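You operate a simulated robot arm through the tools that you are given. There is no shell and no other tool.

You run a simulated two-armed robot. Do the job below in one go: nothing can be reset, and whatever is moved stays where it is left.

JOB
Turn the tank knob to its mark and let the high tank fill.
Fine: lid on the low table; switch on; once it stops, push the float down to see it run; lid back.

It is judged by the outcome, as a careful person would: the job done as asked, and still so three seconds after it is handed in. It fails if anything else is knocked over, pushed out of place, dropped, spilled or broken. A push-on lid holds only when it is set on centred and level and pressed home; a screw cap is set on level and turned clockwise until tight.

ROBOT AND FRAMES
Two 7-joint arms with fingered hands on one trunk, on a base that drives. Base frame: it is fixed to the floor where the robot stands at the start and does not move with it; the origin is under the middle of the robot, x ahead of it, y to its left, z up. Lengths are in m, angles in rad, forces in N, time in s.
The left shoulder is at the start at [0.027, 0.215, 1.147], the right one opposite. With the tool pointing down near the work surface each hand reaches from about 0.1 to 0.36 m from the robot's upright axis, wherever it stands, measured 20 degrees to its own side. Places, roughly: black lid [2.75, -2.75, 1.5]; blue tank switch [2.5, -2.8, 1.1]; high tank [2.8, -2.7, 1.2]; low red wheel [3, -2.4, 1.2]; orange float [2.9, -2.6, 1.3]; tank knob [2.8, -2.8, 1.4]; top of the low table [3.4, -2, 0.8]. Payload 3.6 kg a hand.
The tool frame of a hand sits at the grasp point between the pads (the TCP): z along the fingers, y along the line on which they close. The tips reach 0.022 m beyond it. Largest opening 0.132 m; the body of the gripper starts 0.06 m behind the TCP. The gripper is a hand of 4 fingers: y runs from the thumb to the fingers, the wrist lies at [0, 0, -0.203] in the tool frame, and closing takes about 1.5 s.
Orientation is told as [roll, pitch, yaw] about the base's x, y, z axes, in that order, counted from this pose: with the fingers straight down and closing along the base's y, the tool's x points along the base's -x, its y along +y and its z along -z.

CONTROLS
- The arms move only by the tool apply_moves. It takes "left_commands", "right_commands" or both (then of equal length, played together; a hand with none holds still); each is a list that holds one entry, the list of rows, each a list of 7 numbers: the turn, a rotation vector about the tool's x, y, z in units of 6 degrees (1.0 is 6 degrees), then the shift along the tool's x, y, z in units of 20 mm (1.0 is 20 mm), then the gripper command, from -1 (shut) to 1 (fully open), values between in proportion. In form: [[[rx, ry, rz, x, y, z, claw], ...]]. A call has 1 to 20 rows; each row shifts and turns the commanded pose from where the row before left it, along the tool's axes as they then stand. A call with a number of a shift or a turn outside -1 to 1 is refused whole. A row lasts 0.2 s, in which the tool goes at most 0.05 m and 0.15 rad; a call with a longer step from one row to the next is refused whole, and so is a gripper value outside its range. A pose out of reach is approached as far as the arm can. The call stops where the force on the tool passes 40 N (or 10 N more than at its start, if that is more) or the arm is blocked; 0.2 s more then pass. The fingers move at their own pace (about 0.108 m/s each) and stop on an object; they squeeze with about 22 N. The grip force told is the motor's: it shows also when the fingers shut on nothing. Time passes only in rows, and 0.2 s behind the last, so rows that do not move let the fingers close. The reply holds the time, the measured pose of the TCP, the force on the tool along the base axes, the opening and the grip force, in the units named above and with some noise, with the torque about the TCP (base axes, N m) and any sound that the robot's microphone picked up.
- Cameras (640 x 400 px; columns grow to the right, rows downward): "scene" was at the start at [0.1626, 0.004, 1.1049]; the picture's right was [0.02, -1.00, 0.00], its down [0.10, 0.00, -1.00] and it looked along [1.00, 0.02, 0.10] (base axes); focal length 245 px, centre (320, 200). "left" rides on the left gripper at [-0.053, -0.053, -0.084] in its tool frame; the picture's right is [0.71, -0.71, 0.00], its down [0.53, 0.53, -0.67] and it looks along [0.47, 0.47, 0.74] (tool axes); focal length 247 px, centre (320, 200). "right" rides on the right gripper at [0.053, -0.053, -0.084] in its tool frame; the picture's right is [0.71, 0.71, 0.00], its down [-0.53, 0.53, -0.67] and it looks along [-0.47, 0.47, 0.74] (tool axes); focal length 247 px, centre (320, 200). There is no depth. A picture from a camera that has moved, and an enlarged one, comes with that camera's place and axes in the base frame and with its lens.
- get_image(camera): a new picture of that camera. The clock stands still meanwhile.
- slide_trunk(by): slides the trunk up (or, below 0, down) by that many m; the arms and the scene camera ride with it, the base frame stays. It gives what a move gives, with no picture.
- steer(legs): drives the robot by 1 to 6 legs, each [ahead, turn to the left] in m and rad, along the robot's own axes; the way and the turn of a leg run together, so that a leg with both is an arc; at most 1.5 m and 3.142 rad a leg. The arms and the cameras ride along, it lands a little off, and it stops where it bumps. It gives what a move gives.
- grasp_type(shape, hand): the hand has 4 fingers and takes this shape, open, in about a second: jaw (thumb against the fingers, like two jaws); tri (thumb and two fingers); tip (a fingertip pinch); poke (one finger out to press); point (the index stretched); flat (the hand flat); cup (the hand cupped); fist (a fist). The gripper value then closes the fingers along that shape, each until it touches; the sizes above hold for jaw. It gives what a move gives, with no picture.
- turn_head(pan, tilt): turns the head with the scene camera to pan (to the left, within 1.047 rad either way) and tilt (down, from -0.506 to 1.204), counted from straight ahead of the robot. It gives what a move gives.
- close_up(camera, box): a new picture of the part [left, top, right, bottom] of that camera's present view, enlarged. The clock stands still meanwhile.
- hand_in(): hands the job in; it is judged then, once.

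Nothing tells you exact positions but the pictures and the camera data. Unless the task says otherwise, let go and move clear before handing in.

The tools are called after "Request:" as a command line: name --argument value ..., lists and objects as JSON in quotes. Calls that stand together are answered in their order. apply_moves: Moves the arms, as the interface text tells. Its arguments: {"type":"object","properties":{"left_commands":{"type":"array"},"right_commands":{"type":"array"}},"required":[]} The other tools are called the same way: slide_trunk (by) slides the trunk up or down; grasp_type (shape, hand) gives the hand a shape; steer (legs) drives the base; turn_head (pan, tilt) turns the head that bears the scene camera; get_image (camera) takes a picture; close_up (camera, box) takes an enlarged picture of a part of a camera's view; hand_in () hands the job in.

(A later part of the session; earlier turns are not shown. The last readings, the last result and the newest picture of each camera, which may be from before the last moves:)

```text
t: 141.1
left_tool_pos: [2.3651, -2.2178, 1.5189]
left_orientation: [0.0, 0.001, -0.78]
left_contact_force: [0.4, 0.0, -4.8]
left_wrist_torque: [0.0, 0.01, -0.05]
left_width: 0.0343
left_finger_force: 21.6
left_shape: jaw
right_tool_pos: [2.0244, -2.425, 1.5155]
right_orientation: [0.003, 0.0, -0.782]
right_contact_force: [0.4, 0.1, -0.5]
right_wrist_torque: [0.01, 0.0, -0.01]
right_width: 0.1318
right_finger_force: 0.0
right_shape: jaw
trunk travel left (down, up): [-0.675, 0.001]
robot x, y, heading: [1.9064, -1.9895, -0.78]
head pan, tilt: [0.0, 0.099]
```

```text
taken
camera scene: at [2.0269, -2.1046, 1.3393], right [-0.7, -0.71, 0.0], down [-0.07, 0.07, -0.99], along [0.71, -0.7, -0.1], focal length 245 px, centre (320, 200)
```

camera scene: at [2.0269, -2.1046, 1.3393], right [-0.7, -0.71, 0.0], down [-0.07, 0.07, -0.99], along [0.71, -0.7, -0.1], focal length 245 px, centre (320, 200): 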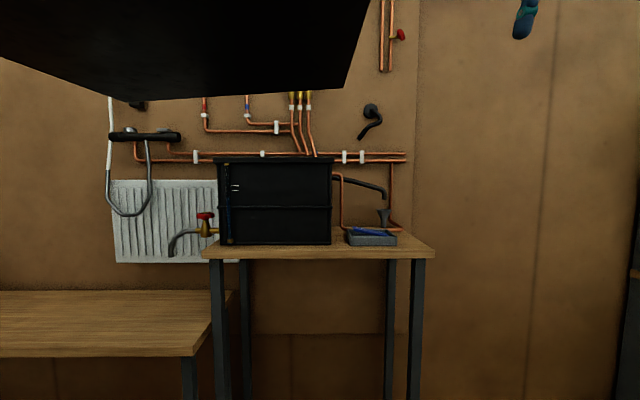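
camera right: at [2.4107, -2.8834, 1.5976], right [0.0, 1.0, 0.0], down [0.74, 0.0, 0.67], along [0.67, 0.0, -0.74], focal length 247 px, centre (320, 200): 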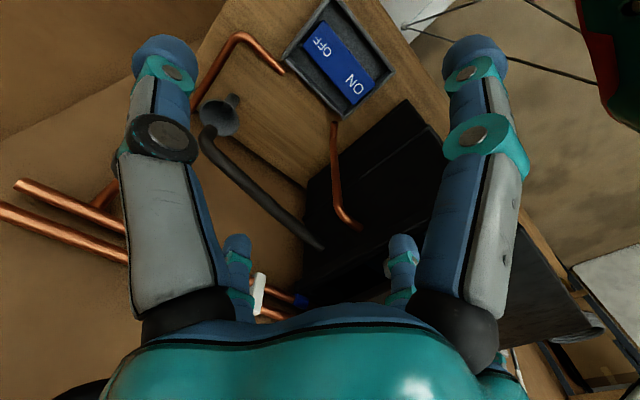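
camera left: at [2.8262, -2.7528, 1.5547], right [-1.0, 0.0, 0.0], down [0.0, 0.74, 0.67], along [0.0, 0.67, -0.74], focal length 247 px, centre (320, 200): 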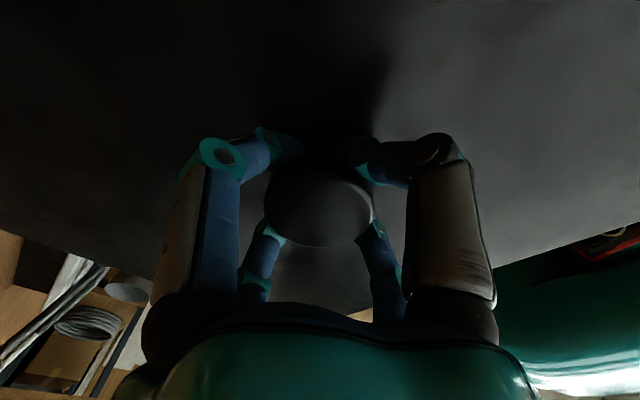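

The tank is open now and the lid is held above my view. I'll turn left in small steps towards the low table side.

Request:
steer --legs '[[0, 0.4], [0, 0.4]]'

Request:
steer --legs '[[0, 0.4], [0, 0.37]]'

Request:
get_image --camera "scene"

```text
t: 144.0
left_tool_pos: [2.3894, -1.8172, 1.5194]
left_orientation: [-0.001, 0.002, 0.027]
left_contact_force: [0.2, -0.4, -4.0]
left_wrist_torque: [0.0, -0.02, -0.01]
left_width: 0.0338
left_finger_force: 22.5
left_shape: jaw
right_tool_pos: [2.304, -2.2052, 1.5166]
right_orientation: [0.002, 0.001, 0.026]
right_contact_force: [-0.7, 1.0, 0.7]
right_wrist_torque: [-0.02, 0.03, 0.03]
right_width: 0.1319
right_finger_force: 0.1
right_shape: jaw
trunk travel left (down, up): [-0.675, 0.001]
robot x, y, heading: [1.9099, -2.0283, 0.022]
head pan, tilt: [0.0, 0.099]
```

```text
t: 146.7
left_tool_pos: [2.1093, -1.5411, 1.5207]
left_orientation: [0.002, -0.001, 0.802]
left_contact_force: [-0.2, -0.1, -4.4]
left_wrist_torque: [0.01, 0.0, -0.03]
left_width: 0.0333
left_finger_force: 21.7
left_shape: jaw
right_tool_pos: [2.3192, -1.8777, 1.5162]
right_orientation: [0.004, 0.0, 0.803]
right_contact_force: [-0.5, 0.4, 0.6]
right_wrist_torque: [-0.01, -0.01, -0.02]
right_width: 0.132
right_finger_force: 0.0
right_shape: jaw
trunk travel left (down, up): [-0.675, 0.001]
robot x, y, heading: [1.9349, -2.048, 0.792]
head pan, tilt: [0.0, 0.099]
```

```text
taken
camera scene: at [2.0534, -1.9281, 1.3392], right [0.71, -0.7, 0.0], down [-0.07, -0.07, -0.99], along [0.7, 0.71, -0.1], focal length 245 px, centre (320, 200)
```

scene: 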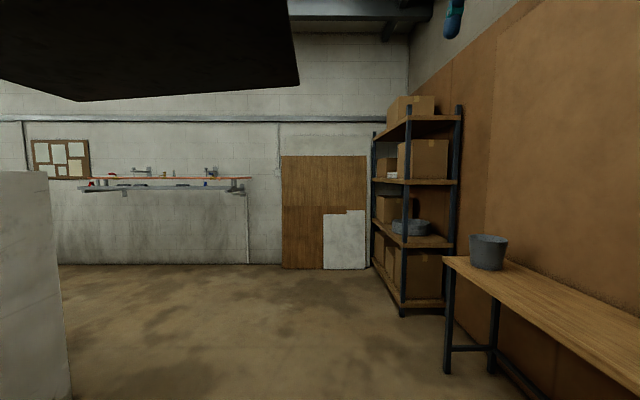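

I see the low table on the right with a bucket near its far end at v about 1.5. I'll drive 0.93 m along, then turn right to face the table's free part.

Request:
steer --legs '[[0.93, 0.0]]'

Request:
steer --legs '[[0, -0.4], [0, -0.4]]'

Request:
steer --legs '[[0, -0.4], [0, -0.37]]'

Request:
turn_head --pan 0.0 --tilt 0.3

Request:
get_image --camera "scene"

```text
t: 151.6
left_tool_pos: [2.7652, -0.8862, 1.5209]
left_orientation: [0.0, -0.001, 0.792]
left_contact_force: [0.5, -0.7, -4.4]
left_wrist_torque: [0.01, -0.02, -0.01]
left_width: 0.0332
left_finger_force: 22.1
left_shape: jaw
right_tool_pos: [2.973, -1.2237, 1.5161]
right_orientation: [0.004, 0.001, 0.793]
right_contact_force: [-0.4, -0.2, 0.3]
right_wrist_torque: [-0.03, -0.03, -0.03]
right_width: 0.1317
right_finger_force: 0.2
right_shape: jaw
trunk travel left (down, up): [-0.675, 0.001]
robot x, y, heading: [2.5906, -1.3943, 0.778]
head pan, tilt: [0.0, 0.099]
```

```text
t: 154.4
left_tool_pos: [3.0764, -1.1656, 1.5213]
left_orientation: [0.0, 0.0, -0.007]
left_contact_force: [-0.5, -0.9, -3.9]
left_wrist_torque: [-0.03, 0.03, -0.01]
left_width: 0.0331
left_finger_force: 21.8
left_shape: jaw
right_tool_pos: [2.9782, -1.5517, 1.5173]
right_orientation: [0.006, -0.002, -0.005]
right_contact_force: [-0.5, 0.3, 0.0]
right_wrist_torque: [0.01, 0.02, -0.03]
right_width: 0.1322
right_finger_force: 0.0
right_shape: jaw
trunk travel left (down, up): [-0.675, 0.001]
robot x, y, heading: [2.5934, -1.3554, -0.009]
head pan, tilt: [0.0, 0.099]
```

```text
t: 157.2
left_tool_pos: [3.0738, -1.561, 1.5211]
left_orientation: [0.001, 0.0, -0.782]
left_contact_force: [0.5, -0.4, -4.1]
left_wrist_torque: [-0.01, -0.01, 0.02]
left_width: 0.0328
left_finger_force: 22.2
left_shape: jaw
right_tool_pos: [2.7332, -1.7688, 1.5174]
right_orientation: [0.004, -0.001, -0.78]
right_contact_force: [0.4, -0.2, 0.7]
right_wrist_torque: [0.02, -0.03, 0.02]
right_width: 0.132
right_finger_force: 0.1
right_shape: jaw
trunk travel left (down, up): [-0.675, 0.001]
robot x, y, heading: [2.6217, -1.3271, -0.781]
head pan, tilt: [0.0, 0.099]
```

```text
t: 157.9
left_tool_pos: [3.0701, -1.5623, 1.5227]
left_orientation: [0.003, 0.001, -0.782]
left_contact_force: [-0.9, 0.2, -3.9]
left_wrist_torque: [-0.03, -0.04, -0.04]
left_width: 0.033
left_finger_force: 22.6
left_shape: jaw
right_tool_pos: [2.7314, -1.7696, 1.5172]
right_orientation: [0.009, 0.0, -0.782]
right_contact_force: [-0.5, -0.1, 0.9]
right_wrist_torque: [0.03, 0.01, -0.03]
right_width: 0.1319
right_finger_force: 0.1
right_shape: jaw
trunk travel left (down, up): [-0.675, 0.001]
robot x, y, heading: [2.6191, -1.3299, -0.78]
head pan, tilt: [0.0, 0.3]
```

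```text
taken
camera scene: at [2.7343, -1.4517, 1.3205], right [-0.7, -0.71, 0.0], down [-0.21, 0.21, -0.95], along [0.68, -0.67, -0.3], focal length 245 px, centre (320, 200)
```

scene: 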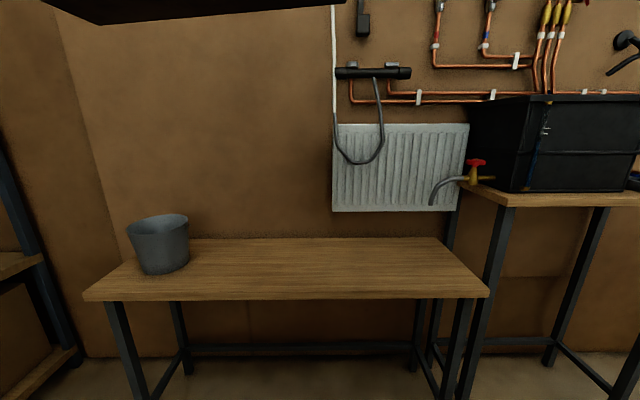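

I face the low table squarely: top z about 0.80, front edge u about 3.64, back 4.03, bucket at v 1.4-1.6, radiator right of v 0.86. I'll pull the right hand back, lower the trunk and then drive the lid in over the free part.

Request:
apply_moves --left_commands '[[[0, 0, 0, 0, 0.3, 0, -1], [0, 0, 0, 0, 0.3, 0, -1], [0, 0, 0, 0, 0.3, 0, -1], [0, 0, 0, 0, 0.3, 0, -1], [0, 0, 0, 0, 0.3, 0, -1]]]' --right_commands '[[[0, 0, 0, 1, 0, 0, 1], [0, 0, 0, 1, 0, 0, 1], [0, 0, 0, 1, 0, 0, 1], [0, 0, 0, 1, 0, 0, 1], [0, 0, 0, 1, 0, 0, 1]]]'

Request:
slide_trunk --by -0.4

Request:
get_image --camera "scene"

```text
t: 159.2
left_tool_pos: [3.0943, -1.5375, 1.5208]
left_orientation: [0.001, 0.001, -0.782]
left_contact_force: [0.1, -0.5, -4.6]
left_wrist_torque: [-0.01, 0.02, 0.02]
left_width: 0.033
left_finger_force: 22.4
left_shape: jaw
right_tool_pos: [2.6621, -1.6953, 1.5198]
right_orientation: [0.003, -0.001, -0.782]
right_contact_force: [-0.6, 0.6, -0.4]
right_wrist_torque: [-0.03, 0.0, 0.02]
right_width: 0.1319
right_finger_force: 0.1
right_shape: jaw
trunk travel left (down, up): [-0.675, 0.001]
robot x, y, heading: [2.6153, -1.3321, -0.781]
head pan, tilt: [0.0, 0.3]
```

```text
t: 163.0
left_tool_pos: [3.0931, -1.5385, 1.123]
left_orientation: [0.001, -0.001, -0.78]
left_contact_force: [1.1, 0.4, -3.9]
left_wrist_torque: [-0.01, 0.02, -0.01]
left_width: 0.0332
left_finger_force: 22.4
left_shape: jaw
right_tool_pos: [2.662, -1.6961, 1.1175]
right_orientation: [0.003, -0.001, -0.779]
right_contact_force: [0.0, 0.6, -0.6]
right_wrist_torque: [0.01, 0.01, 0.02]
right_width: 0.132
right_finger_force: 0.0
right_shape: jaw
trunk travel left (down, up): [-0.275, 0.401]
robot x, y, heading: [2.6192, -1.3317, -0.785]
head pan, tilt: [0.0, 0.3]
```

```text
taken
camera scene: at [2.7388, -1.4506, 0.9131], right [-0.7, -0.71, 0.0], down [-0.21, 0.21, -0.95], along [0.68, -0.67, -0.3], focal length 245 px, centre (320, 200)
```

scene: 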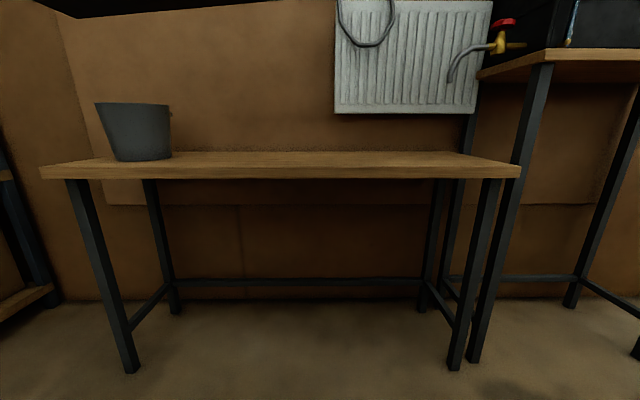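

With the lower view the table top comes to z 0.797, front edge u 3.65. The lid is at v 1.10, between bucket and radiator; I'll drive it in over the table.

Request:
steer --legs '[[0.53, 0.0]]'

Request:
get_image --camera "scene"

Request:
get_image --camera "left"

```text
t: 166.1
left_tool_pos: [3.4734, -1.9085, 1.1213]
left_orientation: [-0.001, 0.0, -0.778]
left_contact_force: [-0.1, 0.5, -4.7]
left_wrist_torque: [0.0, -0.01, 0.0]
left_width: 0.0329
left_finger_force: 21.9
left_shape: jaw
right_tool_pos: [3.0424, -2.0696, 1.1194]
right_orientation: [0.003, -0.001, -0.78]
right_contact_force: [0.1, 0.6, 0.0]
right_wrist_torque: [0.05, 0.0, 0.01]
right_width: 0.132
right_finger_force: 0.0
right_shape: jaw
trunk travel left (down, up): [-0.275, 0.401]
robot x, y, heading: [2.9959, -1.7018, -0.775]
head pan, tilt: [0.0, 0.3]
```

```text
taken
camera scene: at [3.1181, -1.8229, 0.9128], right [-0.7, -0.71, 0.0], down [-0.21, 0.21, -0.95], along [0.68, -0.67, -0.3], focal length 245 px, centre (320, 200)
```

scene: 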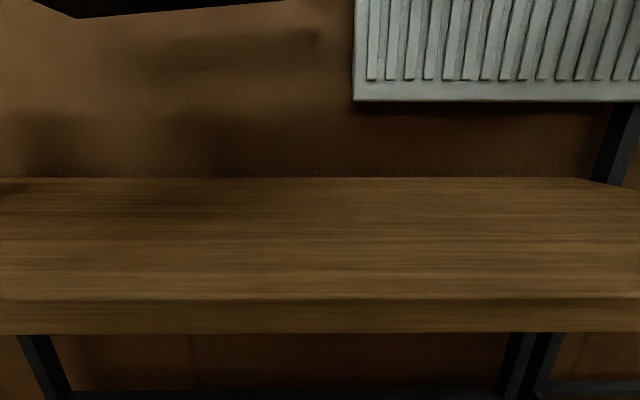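

```text
taken
camera left: at [3.474, -1.9855, 1.2054], right [-1.0, -0.01, 0.0], down [-0.01, 0.74, 0.67], along [-0.01, 0.67, -0.74], focal length 247 px, centre (320, 200)
```

left: 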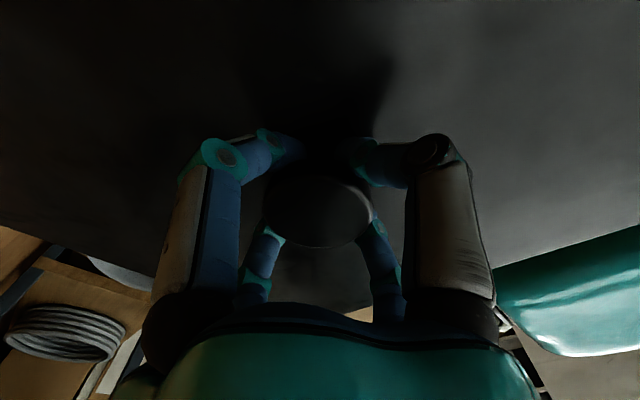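

The lid is over the table at (u 3.81, v 1.11), clear of the radiator. I'll shift it 2 cm further in, raise the right hand out of the way, then lower the trunk.

Request:
apply_moves --left_commands '[[[0, 0, 0, -0.25, 0, 0, -1], [0, 0, 0, -0.25, 0, 0, -1], [0, 0, 0, -0.25, 0, 0, -1], [0, 0, 0, -0.25, 0, 0, -1], [0, 0, 0, 0, 0, 0, -1]]]' --right_commands '[[[0, 0, 0, 0.2, 0, -1, 1], [0, 0, 0, 0.2, 0, -1, 1], [0, 0, 0, 0.2, 0, -1, 1], [0, 0, 0, 0.2, 0, -1, 1], [0, 0, 0, 0.2, 0, -1, 1]]]'

Request:
slide_trunk --by -0.22

Request:
turn_head --pan 0.3 --tilt 0.4

Request:
get_image --camera "scene"

```text
t: 167.3
left_tool_pos: [3.4856, -1.9227, 1.1218]
left_orientation: [0.0, -0.001, -0.779]
left_contact_force: [0.5, 0.1, -3.9]
left_wrist_torque: [-0.01, 0.02, 0.02]
left_width: 0.033
left_finger_force: 22.4
left_shape: jaw
right_tool_pos: [3.0266, -2.055, 1.2187]
right_orientation: [0.006, 0.0, -0.777]
right_contact_force: [-0.5, -0.6, -0.1]
right_wrist_torque: [0.03, -0.01, 0.01]
right_width: 0.1323
right_finger_force: 0.0
right_shape: jaw
trunk travel left (down, up): [-0.275, 0.401]
robot x, y, heading: [2.9972, -1.7048, -0.771]
head pan, tilt: [0.0, 0.3]
```

```text
t: 169.6
left_tool_pos: [3.4857, -1.9232, 0.9035]
left_orientation: [-0.001, -0.001, -0.779]
left_contact_force: [-0.6, -0.2, -3.6]
left_wrist_torque: [-0.01, 0.0, 0.0]
left_width: 0.0327
left_finger_force: 21.9
left_shape: jaw
right_tool_pos: [3.0891, -2.1148, 0.9429]
right_orientation: [0.002, 0.219, -0.778]
right_contact_force: [0.5, 0.0, -0.1]
right_wrist_torque: [-0.01, 0.0, 0.03]
right_width: 0.1322
right_finger_force: 0.1
right_shape: jaw
trunk travel left (down, up): [-0.055, 0.621]
robot x, y, heading: [2.9998, -1.7019, -0.775]
head pan, tilt: [0.0, 0.3]
```

```text
t: 170.4
left_tool_pos: [3.4869, -1.9226, 0.9033]
left_orientation: [0.001, 0.0, -0.779]
left_contact_force: [-0.1, -0.5, -4.7]
left_wrist_torque: [-0.04, -0.01, 0.0]
left_width: 0.0333
left_finger_force: 21.6
left_shape: jaw
right_tool_pos: [3.0895, -2.1159, 0.9437]
right_orientation: [0.003, 0.221, -0.779]
right_contact_force: [0.5, 0.7, 0.9]
right_wrist_torque: [0.01, 0.03, 0.03]
right_width: 0.132
right_finger_force: 0.1
right_shape: jaw
trunk travel left (down, up): [-0.055, 0.621]
robot x, y, heading: [2.9945, -1.7018, -0.775]
head pan, tilt: [0.3, 0.4]
```

```text
taken
camera scene: at [3.1363, -1.8025, 0.6758], right [-0.46, -0.89, 0.0], down [-0.35, 0.18, -0.92], along [0.82, -0.42, -0.39], focal length 245 px, centre (320, 200)
```

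scene: 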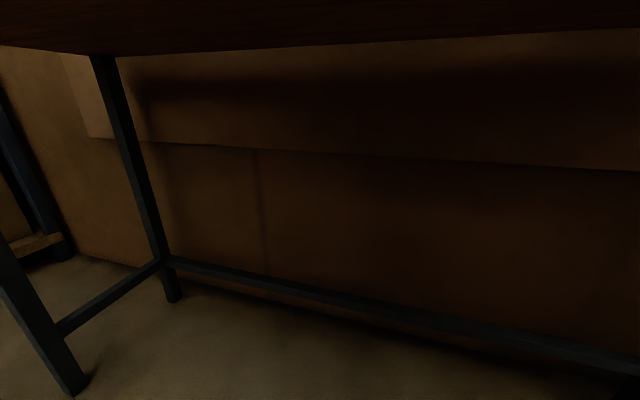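

The right hand got displaced while the trunk went down, so its arm may be touching the table edge. I'll look at it at once.

Request:
get_image --camera "right"

Request:
turn_head --pan -0.8 --tilt -0.3

Request:
get_image --camera "scene"

Request:
get_image --camera "left"

```text
taken
camera right: at [3.0279, -2.1307, 1.0347], right [0.01, 0.99, 0.16], down [0.84, -0.09, 0.54], along [0.55, 0.13, -0.83], focal length 247 px, centre (320, 200)
```

right: 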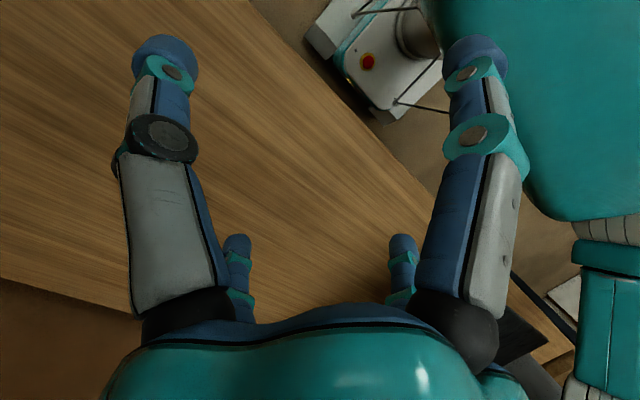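

```text
t: 171.7
left_tool_pos: [3.4871, -1.923, 0.9022]
left_orientation: [0.0, 0.001, -0.778]
left_contact_force: [-0.1, 0.2, -4.0]
left_wrist_torque: [-0.01, 0.03, 0.01]
left_width: 0.0332
left_finger_force: 21.9
left_shape: jaw
right_tool_pos: [3.0902, -2.1165, 0.9415]
right_orientation: [0.005, 0.219, -0.778]
right_contact_force: [0.0, -0.3, 0.5]
right_wrist_torque: [-0.02, 0.0, 0.02]
right_width: 0.132
right_finger_force: 0.1
right_shape: jaw
trunk travel left (down, up): [-0.055, 0.621]
robot x, y, heading: [2.9934, -1.7031, -0.771]
head pan, tilt: [-0.799, -0.3]
```

```text
taken
camera scene: at [3.0538, -1.8387, 0.7382], right [-1.0, 0.0, 0.0], down [0.0, -0.29, -0.96], along [0.0, -0.96, 0.29], focal length 245 px, centre (320, 200)
```

scene: 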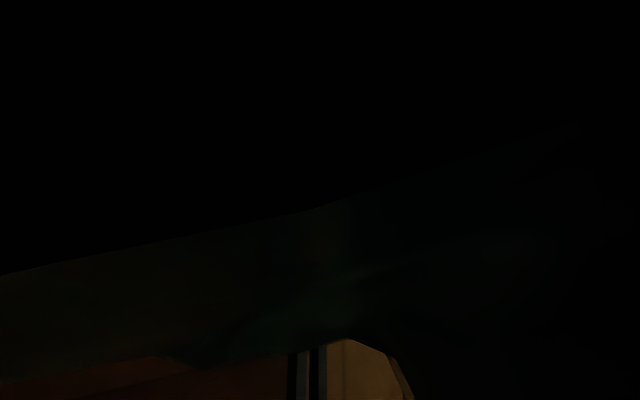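

```text
taken
camera left: at [3.4876, -1.9989, 0.9861], right [-1.0, -0.01, 0.0], down [-0.01, 0.74, 0.67], along [0.0, 0.67, -0.74], focal length 247 px, centre (320, 200)
```

left: 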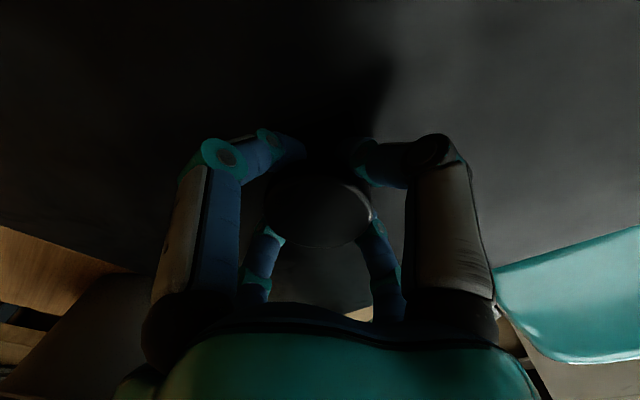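

The right arm hangs close in front of the head camera. I'll look once more to the right at level before freeing it upward.

Request:
turn_head --pan -0.45 --tilt -0.5

Request:
get_image --camera "scene"

Request:
turn_head --pan -1.047 --tilt 0.1

Request:
get_image --camera "scene"

```text
t: 172.6
left_tool_pos: [3.4862, -1.9223, 0.9027]
left_orientation: [-0.001, -0.001, -0.778]
left_contact_force: [0.2, -0.3, -3.9]
left_wrist_torque: [0.0, -0.03, 0.02]
left_width: 0.0332
left_finger_force: 22.1
left_shape: jaw
right_tool_pos: [3.0896, -2.1151, 0.9429]
right_orientation: [0.003, 0.22, -0.78]
right_contact_force: [-0.3, -0.1, -0.6]
right_wrist_torque: [0.0, -0.04, 0.02]
right_width: 0.1318
right_finger_force: 0.0
right_shape: jaw
trunk travel left (down, up): [-0.055, 0.621]
robot x, y, heading: [2.9972, -1.705, -0.777]
head pan, tilt: [-0.45, -0.499]
```

```text
taken
camera scene: at [3.0767, -1.8232, 0.7528], right [-0.94, -0.34, 0.0], down [0.16, -0.45, -0.88], along [0.3, -0.83, 0.48], focal length 245 px, centre (320, 200)
```

scene: 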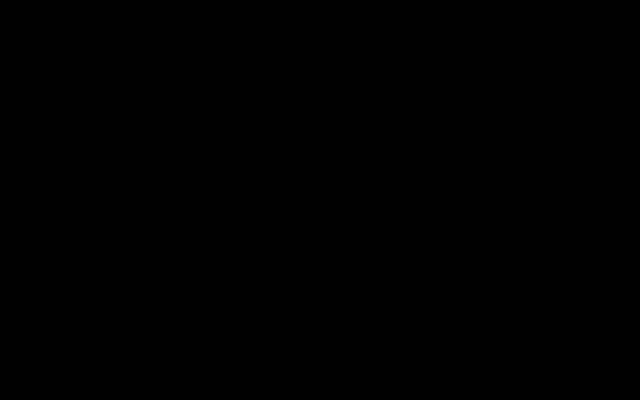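

```text
t: 173.6
left_tool_pos: [3.4876, -1.9223, 0.9031]
left_orientation: [0.0, 0.001, -0.779]
left_contact_force: [-0.5, 0.4, -4.4]
left_wrist_torque: [-0.03, -0.01, -0.01]
left_width: 0.0331
left_finger_force: 22.1
left_shape: jaw
right_tool_pos: [3.0896, -2.117, 0.9421]
right_orientation: [0.002, 0.22, -0.778]
right_contact_force: [0.3, 0.1, 0.5]
right_wrist_torque: [-0.01, 0.0, -0.01]
right_width: 0.1319
right_finger_force: 0.1
right_shape: jaw
trunk travel left (down, up): [-0.055, 0.621]
robot x, y, heading: [2.9964, -1.7048, -0.775]
head pan, tilt: [-1.047, 0.099]
```

```text
taken
camera scene: at [3.0311, -1.8492, 0.7038], right [-0.97, 0.25, 0.0], down [0.02, 0.1, -1.0], along [-0.25, -0.96, -0.1], focal length 245 px, centre (320, 200)
```

scene: 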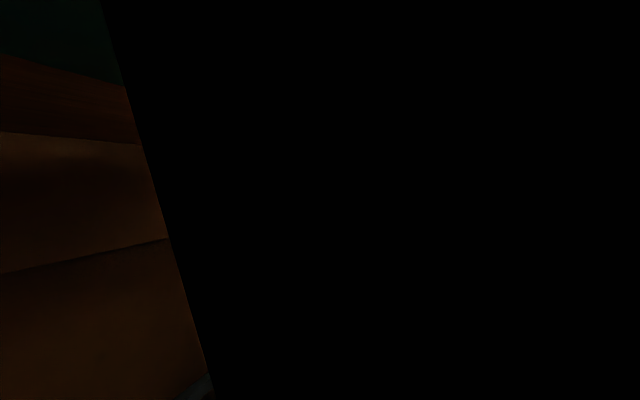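

The right upper arm hangs close to the head and table edge but nothing has shifted; the lid needs only about 6 cm more, which the left arm can do alone. I'll lower the lid gently with the left arm.

Request:
apply_moves --left_commands '[[[0, 0, 0, 0, 0, 0.3, -1], [0, 0, 0, 0, 0, 0.3, -1], [0, 0, 0, 0, 0, 0.3, -1], [0, 0, 0, 0, 0, 0.3, -1], [0, 0, 0, 0, 0, 0.3, -1], [0, 0, 0, 0, 0, 0.3, -1], [0, 0, 0, 0, 0, 0.3, -1]]]'

Request:
get_image --camera "left"

```text
t: 175.2
left_tool_pos: [3.4878, -1.923, 0.8597]
left_orientation: [0.0, 0.001, -0.776]
left_contact_force: [0.3, -0.2, -4.6]
left_wrist_torque: [-0.02, 0.02, 0.02]
left_width: 0.033
left_finger_force: 22.7
left_shape: jaw
right_tool_pos: [3.0896, -2.116, 0.9435]
right_orientation: [0.006, 0.221, -0.777]
right_contact_force: [0.8, 0.6, -0.2]
right_wrist_torque: [-0.03, 0.01, -0.01]
right_width: 0.1318
right_finger_force: 0.1
right_shape: jaw
trunk travel left (down, up): [-0.055, 0.621]
robot x, y, heading: [2.9988, -1.6996, -0.773]
head pan, tilt: [-1.047, 0.099]
```

```text
taken
camera left: at [3.488, -1.9988, 0.9438], right [-1.0, -0.01, 0.0], down [-0.01, 0.74, 0.67], along [-0.01, 0.67, -0.74], focal length 247 px, centre (320, 200)
```

left: 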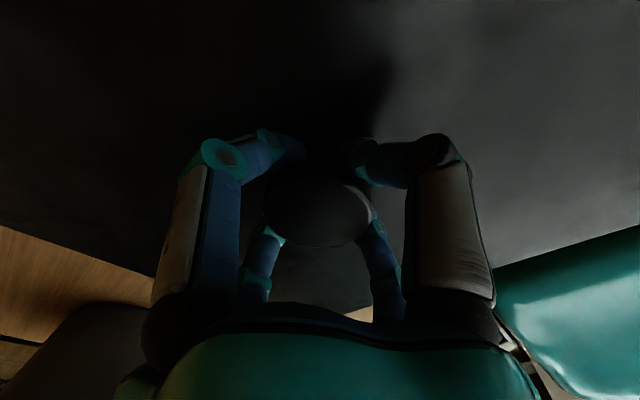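

Still hanging free at 0.860. I'll go down in 3 mm steps until the lid touches the table.

Request:
apply_moves --left_commands '[[[0, 0, 0, 0, 0, 0.15, -1], [0, 0, 0, 0, 0, 0.15, -1], [0, 0, 0, 0, 0, 0.15, -1], [0, 0, 0, 0, 0, 0.15, -1]]]'

```text
t: 176.2
left_tool_pos: [3.4863, -1.9229, 0.8481]
left_orientation: [0.0, 0.0, -0.778]
left_contact_force: [0.2, 0.5, -3.7]
left_wrist_torque: [0.22, -0.02, -0.02]
left_width: 0.0331
left_finger_force: 22.1
left_shape: jaw
right_tool_pos: [3.0901, -2.1169, 0.9412]
right_orientation: [0.003, 0.219, -0.778]
right_contact_force: [-0.7, 0.3, -0.2]
right_wrist_torque: [0.02, 0.01, -0.01]
right_width: 0.1318
right_finger_force: 0.0
right_shape: jaw
trunk travel left (down, up): [-0.055, 0.621]
robot x, y, heading: [2.9958, -1.704, -0.777]
head pan, tilt: [-1.047, 0.099]
```

A small torque shows one edge touching. I'll go down a few more millimetres.

Request:
apply_moves --left_commands '[[[0, 0, 0, 0, 0, 0.1, -1], [0, 0, 0, 0, 0, 0.1, -1], [0, 0, 0, 0, 0, 0.1, -1]]]'

```text
t: 176.9
left_tool_pos: [3.4872, -1.9213, 0.8425]
left_orientation: [0.0, 0.0, -0.777]
left_contact_force: [-0.8, -1.1, -1.7]
left_wrist_torque: [0.36, -0.13, 0.05]
left_width: 0.0328
left_finger_force: 22.2
left_shape: jaw
right_tool_pos: [3.0896, -2.1163, 0.9418]
right_orientation: [0.004, 0.222, -0.779]
right_contact_force: [1.4, 0.3, 0.3]
right_wrist_torque: [0.0, 0.0, -0.01]
right_width: 0.1318
right_finger_force: 0.2
right_shape: jaw
trunk travel left (down, up): [-0.055, 0.621]
robot x, y, heading: [2.9975, -1.7045, -0.771]
head pan, tilt: [-1.047, 0.099]
```

The left edge bears; I'll go down a little further so the lid settles flat, then open the hand.

Request:
apply_moves --left_commands '[[[0, 0, 0, 0, 0, 0.1, -1], [0, 0, 0, 0, 0, 0.1, -1], [0, 0, 0, 0, 0, 0.1, -1]]]'

```text
t: 177.8
left_tool_pos: [3.4862, -1.923, 0.8369]
left_orientation: [0.0, 0.002, -0.778]
left_contact_force: [-0.5, 1.2, -0.9]
left_wrist_torque: [0.59, -0.37, 0.06]
left_width: 0.0326
left_finger_force: 22.0
left_shape: jaw
right_tool_pos: [3.0898, -2.1166, 0.9431]
right_orientation: [0.004, 0.221, -0.779]
right_contact_force: [1.1, 0.1, -0.3]
right_wrist_torque: [0.01, -0.02, -0.01]
right_width: 0.132
right_finger_force: 0.1
right_shape: jaw
trunk travel left (down, up): [-0.055, 0.621]
robot x, y, heading: [2.9956, -1.7003, -0.77]
head pan, tilt: [-1.047, 0.099]
```

The lid should be essentially down. I'll open the hand and look.

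Request:
apply_moves --left_commands '[[[0, 0, 0, 0, 0, 0, 1], [0, 0, 0, 0, 0, 0, 1], [0, 0, 0, 0, 0, 0, 1], [0, 0, 0, 0, 0, 0, 1], [0, 0, 0, 0, 0, 0, 1], [0, 0, 0, 0, 0, 0, 1], [0, 0, 0, 0, 0, 0, 1], [0, 0, 0, 0, 0, 0, 1]]]'

Request:
get_image --camera "left"

```text
t: 179.6
left_tool_pos: [3.4858, -1.9232, 0.8373]
left_orientation: [0.0, -0.001, -0.779]
left_contact_force: [0.5, -0.1, 0.2]
left_wrist_torque: [0.0, -0.01, 0.0]
left_width: 0.1318
left_finger_force: 0.1
left_shape: jaw
right_tool_pos: [3.0891, -2.1164, 0.942]
right_orientation: [0.003, 0.221, -0.779]
right_contact_force: [-0.1, 0.1, 0.2]
right_wrist_torque: [0.05, -0.03, -0.01]
right_width: 0.1319
right_finger_force: 0.1
right_shape: jaw
trunk travel left (down, up): [-0.055, 0.621]
robot x, y, heading: [2.9947, -1.7054, -0.774]
head pan, tilt: [-1.047, 0.099]
```

```text
taken
camera left: at [3.4876, -1.9987, 0.9204], right [-1.0, -0.01, 0.0], down [-0.01, 0.74, 0.67], along [0.0, 0.67, -0.74], focal length 247 px, centre (320, 200)
```

left: 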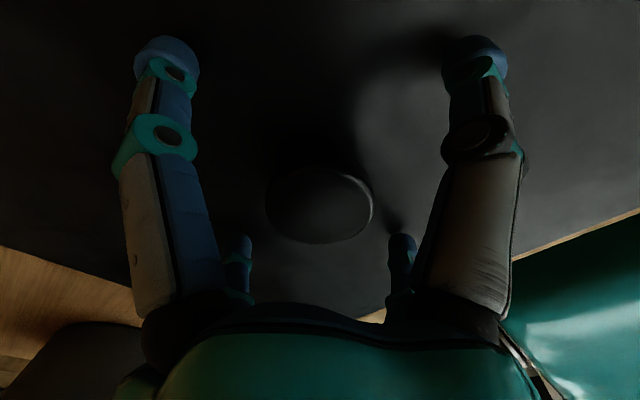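

The lid rests on the table and the hand is free of it. I'll lift the left hand straight up, then raise the trunk to free the right arm.

Request:
apply_moves --left_commands '[[[0, 0, 0, 0, 0, -0.5, 1], [0, 0, 0, 0, 0, -1, 1], [0, 0, 0, 0, 0, -1, 1], [0, 0, 0, 0, 0, -1, 1], [0, 0, 0, 0, 0, -1, 1], [0, 0, 0, 0, 0, -1, 1]]]'

Request:
slide_trunk --by 0.3

Request:
turn_head --pan 0.2 --tilt 0.5

Request:
get_image --camera "scene"

Request:
get_image --camera "left"

Request:
get_image --camera "right"

```text
t: 180.9
left_tool_pos: [3.4865, -1.9218, 0.9457]
left_orientation: [0.001, 0.0, -0.779]
left_contact_force: [-0.3, 1.0, 0.1]
left_wrist_torque: [0.03, -0.03, 0.0]
left_width: 0.132
left_finger_force: 0.0
left_shape: jaw
right_tool_pos: [3.0893, -2.1158, 0.9435]
right_orientation: [0.005, 0.219, -0.777]
right_contact_force: [-0.7, 0.4, -1.3]
right_wrist_torque: [0.0, -0.02, 0.02]
right_width: 0.1321
right_finger_force: 0.0
right_shape: jaw
trunk travel left (down, up): [-0.055, 0.621]
robot x, y, heading: [2.995, -1.7042, -0.775]
head pan, tilt: [-1.047, 0.099]
```

```text
t: 183.9
left_tool_pos: [3.4867, -1.9234, 1.2459]
left_orientation: [0.0, 0.001, -0.779]
left_contact_force: [-0.4, -0.1, 0.7]
left_wrist_torque: [-0.05, -0.02, 0.02]
left_width: 0.1321
left_finger_force: 0.0
left_shape: jaw
right_tool_pos: [3.0895, -2.1169, 1.242]
right_orientation: [0.003, 0.221, -0.778]
right_contact_force: [0.0, 0.6, 1.2]
right_wrist_torque: [0.02, 0.02, 0.01]
right_width: 0.132
right_finger_force: 0.1
right_shape: jaw
trunk travel left (down, up): [-0.355, 0.321]
robot x, y, heading: [2.9977, -1.7066, -0.776]
head pan, tilt: [-1.047, 0.099]
```

```text
t: 185.4
left_tool_pos: [3.4869, -1.9226, 1.2471]
left_orientation: [0.0, 0.001, -0.777]
left_contact_force: [0.1, 0.0, -0.9]
left_wrist_torque: [0.02, -0.01, -0.02]
left_width: 0.1316
left_finger_force: 0.0
left_shape: jaw
right_tool_pos: [3.0885, -2.1159, 1.2419]
right_orientation: [0.004, 0.22, -0.778]
right_contact_force: [0.7, -0.7, -0.3]
right_wrist_torque: [0.01, 0.03, 0.03]
right_width: 0.1321
right_finger_force: 0.1
right_shape: jaw
trunk travel left (down, up): [-0.355, 0.321]
robot x, y, heading: [2.9963, -1.7065, -0.775]
head pan, tilt: [0.201, 0.499]
```

```text
taken
camera scene: at [3.1261, -1.8055, 0.9779], right [-0.54, -0.84, 0.0], down [-0.4, 0.26, -0.88], along [0.74, -0.48, -0.48], focal length 245 px, centre (320, 200)
```

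scene: 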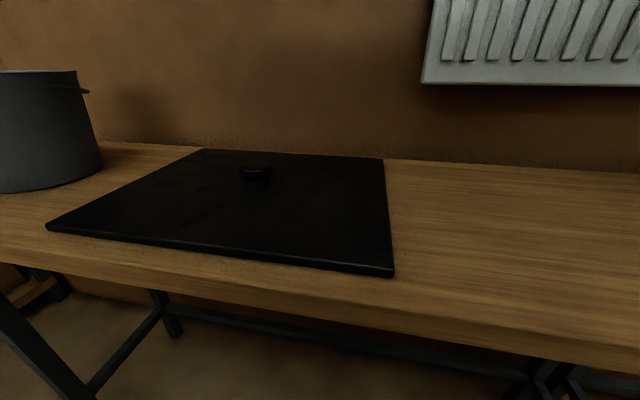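

```text
taken
camera left: at [3.4874, -1.9988, 1.3304], right [-1.0, -0.01, 0.0], down [-0.01, 0.74, 0.67], along [0.0, 0.67, -0.74], focal length 247 px, centre (320, 200)
```

left: 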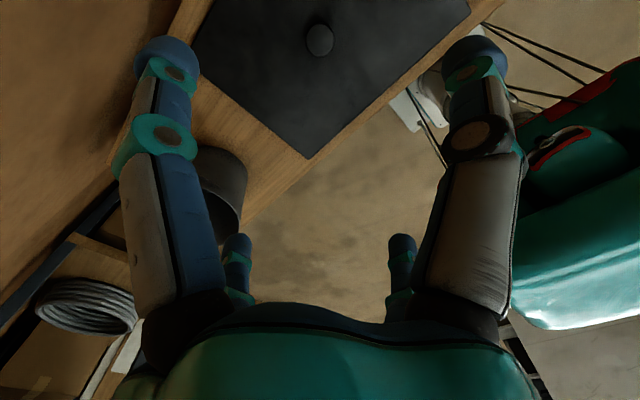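

```text
taken
camera right: at [3.0278, -2.1307, 1.3348], right [0.01, 0.99, 0.16], down [0.84, -0.09, 0.54], along [0.55, 0.13, -0.83], focal length 247 px, centre (320, 200)
```

right: 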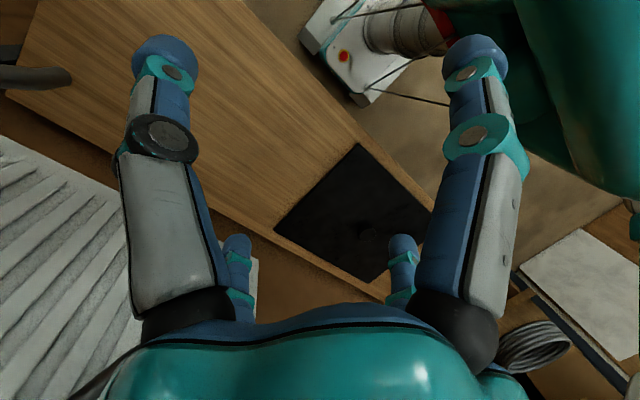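

The lid lies flat and safe on the low table, clear of bucket and edges. I'll level the right hand again, raise the trunk, and back away to return to the tank.

Request:
apply_moves --right_commands '[[[0, -0.7, 0, 0, 0, -0.5, 1], [0, -0.7, 0, 0, 0, -0.5, 1], [0, -0.7, 0, 0, 0, -0.5, 1], [0, 0, 0, 0, -0.5, -0.5, 1], [0, 0, 0, 0, -0.5, -0.5, 1]]]'

Request:
steer --legs '[[-0.58, 0.0]]'

Request:
slide_trunk --by 0.32

Request:
turn_head --pan 0.0 --tilt 0.3

Request:
get_image --camera "scene"

```text
t: 186.6
left_tool_pos: [3.4847, -1.9215, 1.2463]
left_orientation: [-0.001, -0.002, -0.778]
left_contact_force: [-0.3, -0.2, 0.2]
left_wrist_torque: [-0.01, 0.03, 0.01]
left_width: 0.132
left_finger_force: 0.1
left_shape: jaw
right_tool_pos: [3.078, -2.1335, 1.2921]
right_orientation: [0.004, -0.002, -0.776]
right_contact_force: [0.4, -0.1, 0.5]
right_wrist_torque: [-0.02, 0.01, -0.01]
right_width: 0.1321
right_finger_force: 0.1
right_shape: jaw
trunk travel left (down, up): [-0.355, 0.321]
robot x, y, heading: [2.996, -1.7052, -0.777]
head pan, tilt: [0.201, 0.499]
```

```text
t: 189.9
left_tool_pos: [3.0696, -1.5159, 1.2477]
left_orientation: [-0.001, -0.002, -0.782]
left_contact_force: [0.3, -0.8, 0.0]
left_wrist_torque: [-0.02, -0.02, 0.01]
left_width: 0.132
left_finger_force: 0.1
left_shape: jaw
right_tool_pos: [2.6595, -1.7262, 1.2918]
right_orientation: [0.004, 0.001, -0.785]
right_contact_force: [0.0, 0.4, -0.4]
right_wrist_torque: [-0.02, -0.02, 0.02]
right_width: 0.1318
right_finger_force: 0.0
right_shape: jaw
trunk travel left (down, up): [-0.355, 0.321]
robot x, y, heading: [2.5797, -1.3002, -0.783]
head pan, tilt: [0.201, 0.499]
```

```text
t: 193.1
left_tool_pos: [3.0701, -1.5173, 1.5669]
left_orientation: [0.0, 0.001, -0.784]
left_contact_force: [0.9, -0.3, 0.0]
left_wrist_torque: [-0.01, 0.0, 0.01]
left_width: 0.1318
left_finger_force: 0.1
left_shape: jaw
right_tool_pos: [2.6616, -1.726, 1.6121]
right_orientation: [0.003, -0.001, -0.784]
right_contact_force: [0.5, 0.1, -0.2]
right_wrist_torque: [-0.05, -0.01, -0.01]
right_width: 0.1322
right_finger_force: 0.0
right_shape: jaw
trunk travel left (down, up): [-0.675, 0.001]
robot x, y, heading: [2.5797, -1.2971, -0.778]
head pan, tilt: [0.201, 0.499]
```

```text
t: 193.8
left_tool_pos: [3.0705, -1.5165, 1.5668]
left_orientation: [-0.001, 0.0, -0.783]
left_contact_force: [-0.2, 0.2, 0.9]
left_wrist_torque: [-0.04, 0.0, -0.01]
left_width: 0.1317
left_finger_force: 0.0
left_shape: jaw
right_tool_pos: [2.662, -1.7251, 1.6124]
right_orientation: [0.004, 0.0, -0.785]
right_contact_force: [0.0, -1.1, -0.1]
right_wrist_torque: [-0.01, 0.0, -0.01]
right_width: 0.1319
right_finger_force: 0.1
right_shape: jaw
trunk travel left (down, up): [-0.675, 0.001]
robot x, y, heading: [2.5869, -1.2965, -0.777]
head pan, tilt: [0.0, 0.3]
```

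```text
taken
camera scene: at [2.6998, -1.4123, 1.3205], right [-0.7, -0.71, 0.0], down [-0.21, 0.21, -0.95], along [0.68, -0.67, -0.3], focal length 245 px, centre (320, 200)
```

scene: 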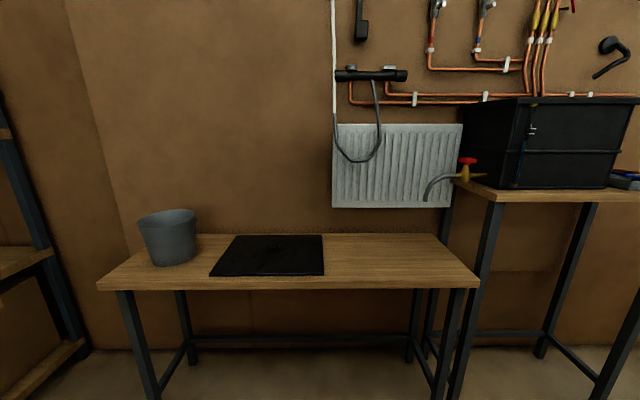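

The lid is well placed. Now I turn right and drive back along to stand in front of the tank.

Request:
steer --legs '[[0, -0.4], [0, -0.4]]'

Request:
steer --legs '[[0, -0.4], [0, -0.37]]'

Request:
turn_head --pan 0.0 --tilt 0.3

Request:
get_image --camera "scene"

```text
t: 196.6
left_tool_pos: [2.7631, -1.8007, 1.5682]
left_orientation: [-0.001, -0.001, -1.584]
left_contact_force: [0.5, -1.0, -0.2]
left_wrist_torque: [-0.01, 0.01, 0.01]
left_width: 0.1319
left_finger_force: 0.1
left_shape: jaw
right_tool_pos: [2.3282, -1.6519, 1.6124]
right_orientation: [0.005, -0.001, -1.584]
right_contact_force: [-0.8, -0.2, 0.8]
right_wrist_torque: [0.02, 0.0, -0.02]
right_width: 0.1322
right_finger_force: 0.1
right_shape: jaw
trunk travel left (down, up): [-0.675, 0.001]
robot x, y, heading: [2.6141, -1.3003, -1.584]
head pan, tilt: [0.0, 0.3]
```

```text
t: 197.4
left_tool_pos: [2.7407, -1.8033, 1.5697]
left_orientation: [0.009, -0.005, -1.594]
left_contact_force: [-0.8, 0.3, -0.1]
left_wrist_torque: [0.02, -0.04, 0.0]
left_width: 0.132
left_finger_force: 0.1
left_shape: jaw
right_tool_pos: [2.3084, -1.6503, 1.6153]
right_orientation: [0.005, -0.004, -1.597]
right_contact_force: [-1.1, 0.4, -0.5]
right_wrist_torque: [0.03, -0.04, 0.0]
right_width: 0.1319
right_finger_force: 0.0
right_shape: jaw
trunk travel left (down, up): [-0.675, 0.001]
robot x, y, heading: [2.6201, -1.296, -1.591]
head pan, tilt: [0.0, 0.3]
stopped in leg 1: the robot was blocked; the commanded pose is now the measured one
```

```text
t: 198.0
left_tool_pos: [2.7428, -1.8012, 1.5706]
left_orientation: [0.007, -0.005, -1.592]
left_contact_force: [1.1, -0.6, -0.5]
left_wrist_torque: [0.0, 0.02, -0.05]
left_width: 0.1319
left_finger_force: 0.1
left_shape: jaw
right_tool_pos: [2.3109, -1.6489, 1.6164]
right_orientation: [0.002, -0.007, -1.597]
right_contact_force: [-0.1, -0.3, 0.0]
right_wrist_torque: [-0.01, 0.02, 0.01]
right_width: 0.1324
right_finger_force: 0.0
right_shape: jaw
trunk travel left (down, up): [-0.675, 0.001]
robot x, y, heading: [2.6209, -1.298, -1.596]
head pan, tilt: [0.0, 0.3]
```

```text
taken
camera scene: at [2.6108, -1.4633, 1.3206], right [-1.0, 0.02, 0.0], down [0.01, 0.3, -0.95], along [-0.02, -0.95, -0.3], focal length 245 px, centre (320, 200)
```

scene: 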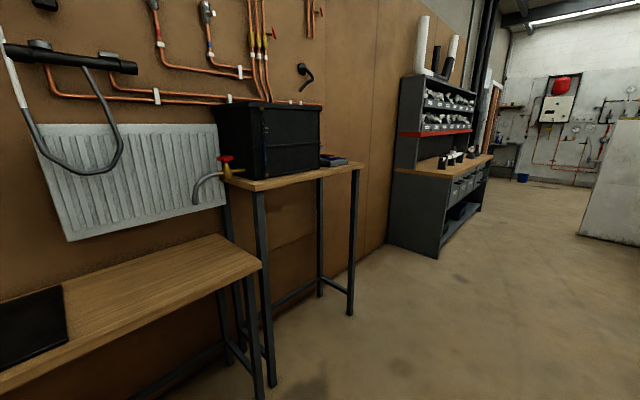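

This time the turn was really stopped at once, so something behind or beside me touches. I'll look with the hand cameras before moving.

Request:
get_image --camera "left"

Request:
get_image --camera "right"

Request:
turn_head --pan -1.047 --tilt 0.2

Request:
get_image --camera "scene"

```text
taken
camera left: at [2.6883, -1.8542, 1.6533], right [-0.69, 0.72, -0.01], down [0.53, 0.52, 0.67], along [0.49, 0.46, -0.74], focal length 247 px, centre (320, 200)
```

left: 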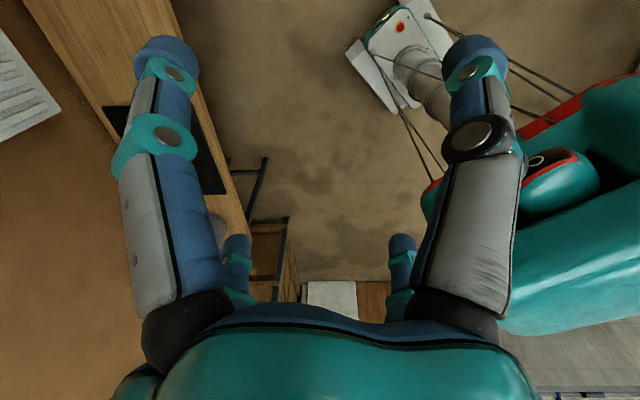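

```text
taken
camera right: at [2.2591, -1.5939, 1.6979], right [0.73, 0.69, 0.0], down [0.51, -0.54, 0.67], along [0.46, -0.49, -0.74], focal length 247 px, centre (320, 200)
```

right: 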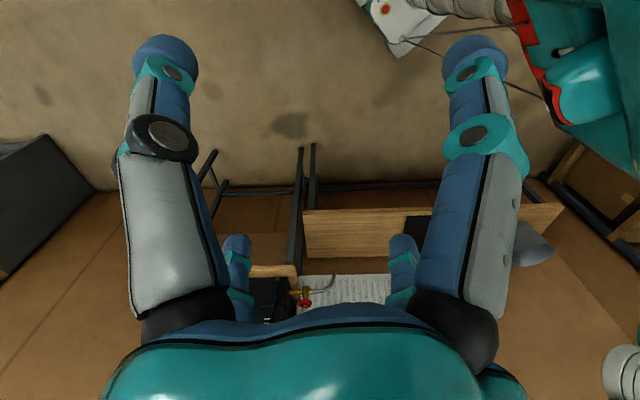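

```text
t: 199.3
left_tool_pos: [2.7427, -1.8018, 1.5699]
left_orientation: [0.007, -0.006, -1.593]
left_contact_force: [0.5, -0.1, -0.2]
left_wrist_torque: [0.0, 0.02, -0.02]
left_width: 0.132
left_finger_force: 0.0
left_shape: jaw
right_tool_pos: [2.312, -1.649, 1.6152]
right_orientation: [0.002, -0.005, -1.597]
right_contact_force: [0.0, 0.4, 0.2]
right_wrist_torque: [-0.01, -0.02, -0.01]
right_width: 0.132
right_finger_force: 0.0
right_shape: jaw
trunk travel left (down, up): [-0.675, 0.001]
robot x, y, heading: [2.6146, -1.2973, -1.592]
head pan, tilt: [-1.047, 0.201]
```

```text
taken
camera scene: at [2.5317, -1.4147, 1.3299], right [-0.48, 0.88, 0.0], down [0.17, 0.1, -0.98], along [-0.86, -0.47, -0.2], focal length 245 px, centre (320, 200)
```

scene: 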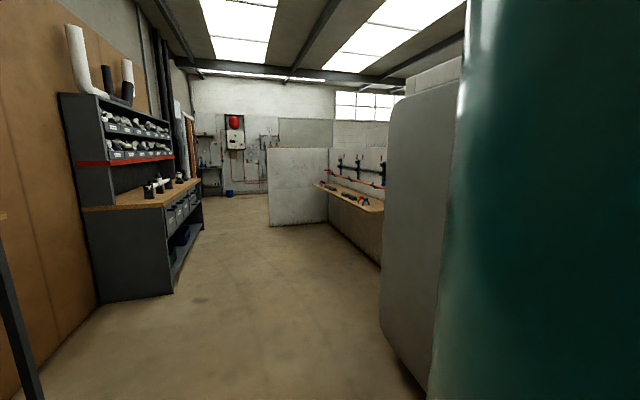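

Beside me on the partition side stands a tall white unit with its face at u about 1.89; my folded right elbow must have met it. I'll drive ahead, which leads away from it, and extend the right hand forward so the elbow comes in.

Request:
steer --legs '[[0.35, 0.0]]'

Request:
apply_moves --right_commands '[[[0, 0, 0, -0.8, 0.3, 0.4, 1], [0, 0, 0, -0.8, 0.3, 0.4, 1], [0, 0, 0, -0.8, 0.3, 0.4, 1], [0, 0, 0, -0.8, 0.3, 0.4, 1], [0, 0, 0, -0.8, 0.3, 0.4, 1], [0, 0, 0, -0.8, 0.3, 0.4, 1]]]'

Request:
turn_head --pan -0.7 --tilt 0.2

Request:
get_image --camera "scene"

```text
t: 201.6
left_tool_pos: [2.7361, -2.1532, 1.5694]
left_orientation: [0.007, -0.008, -1.594]
left_contact_force: [0.1, -1.1, -0.2]
left_wrist_torque: [-0.01, 0.01, -0.03]
left_width: 0.132
left_finger_force: 0.2
left_shape: jaw
right_tool_pos: [2.3036, -2.0008, 1.6162]
right_orientation: [0.003, -0.004, -1.598]
right_contact_force: [0.2, 0.0, -0.1]
right_wrist_torque: [0.0, 0.0, -0.01]
right_width: 0.1317
right_finger_force: 0.1
right_shape: jaw
trunk travel left (down, up): [-0.675, 0.001]
robot x, y, heading: [2.6078, -1.6478, -1.589]
head pan, tilt: [-1.047, 0.201]
```

```text
t: 202.9
left_tool_pos: [2.7369, -2.1538, 1.5698]
left_orientation: [0.008, -0.005, -1.596]
left_contact_force: [0.8, -0.4, -0.4]
left_wrist_torque: [0.02, -0.01, -0.01]
left_width: 0.1321
left_finger_force: 0.0
left_shape: jaw
right_tool_pos: [2.3396, -2.0985, 1.5689]
right_orientation: [0.002, -0.004, -1.599]
right_contact_force: [-0.4, 0.8, -0.7]
right_wrist_torque: [0.01, 0.01, 0.0]
right_width: 0.1321
right_finger_force: 0.1
right_shape: jaw
trunk travel left (down, up): [-0.675, 0.001]
robot x, y, heading: [2.6124, -1.6438, -1.593]
head pan, tilt: [-1.047, 0.201]
```

```text
t: 203.8
left_tool_pos: [2.735, -2.1516, 1.5704]
left_orientation: [0.006, -0.007, -1.596]
left_contact_force: [0.9, 0.7, 0.3]
left_wrist_torque: [0.02, 0.0, 0.03]
left_width: 0.132
left_finger_force: 0.1
left_shape: jaw
right_tool_pos: [2.3383, -2.0968, 1.5695]
right_orientation: [0.003, -0.005, -1.6]
right_contact_force: [0.7, 0.2, -0.7]
right_wrist_torque: [0.02, 0.01, -0.01]
right_width: 0.1322
right_finger_force: 0.0
right_shape: jaw
trunk travel left (down, up): [-0.675, 0.001]
robot x, y, heading: [2.6063, -1.6461, -1.592]
head pan, tilt: [-0.7, 0.201]
```

```text
taken
camera scene: at [2.5446, -1.7906, 1.3299], right [-0.75, 0.66, 0.0], down [0.13, 0.15, -0.98], along [-0.65, -0.74, -0.2], focal length 245 px, centre (320, 200)
```

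scene: 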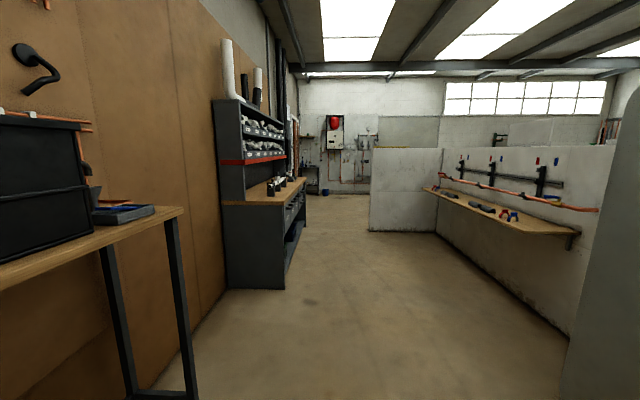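

Open floor ahead on the right. I'll turn right a little more and drive across in front of the stand.

Request:
steer --legs '[[0, -0.42]]'

Request:
steer --legs '[[0.76, 0.0]]'

```text
t: 205.9
left_tool_pos: [2.5199, -2.1641, 1.5713]
left_orientation: [0.008, -0.01, -2.009]
left_contact_force: [-0.3, -0.8, 0.3]
left_wrist_torque: [0.01, -0.03, 0.01]
left_width: 0.1322
left_finger_force: 0.1
left_shape: jaw
right_tool_pos: [2.1779, -1.9507, 1.5701]
right_orientation: [0.002, -0.007, -2.017]
right_contact_force: [-0.7, 0.1, 0.1]
right_wrist_torque: [-0.03, 0.03, -0.03]
right_width: 0.1321
right_finger_force: 0.1
right_shape: jaw
trunk travel left (down, up): [-0.675, 0.001]
robot x, y, heading: [2.6216, -1.6603, -2.004]
head pan, tilt: [-0.7, 0.201]
stopped in leg 1: the robot was blocked; the commanded pose is now the measured one
```

```text
t: 210.0
left_tool_pos: [2.1958, -2.8575, 1.5713]
left_orientation: [0.009, -0.01, -2.009]
left_contact_force: [0.4, -0.2, 0.8]
left_wrist_torque: [-0.02, 0.03, 0.01]
left_width: 0.1319
left_finger_force: 0.0
left_shape: jaw
right_tool_pos: [1.8524, -2.6466, 1.5696]
right_orientation: [0.002, -0.005, -2.013]
right_contact_force: [-0.9, 0.1, -0.1]
right_wrist_torque: [-0.01, 0.02, 0.02]
right_width: 0.1319
right_finger_force: 0.1
right_shape: jaw
trunk travel left (down, up): [-0.675, 0.001]
robot x, y, heading: [2.2977, -2.3541, -2.009]
head pan, tilt: [-0.7, 0.201]
```

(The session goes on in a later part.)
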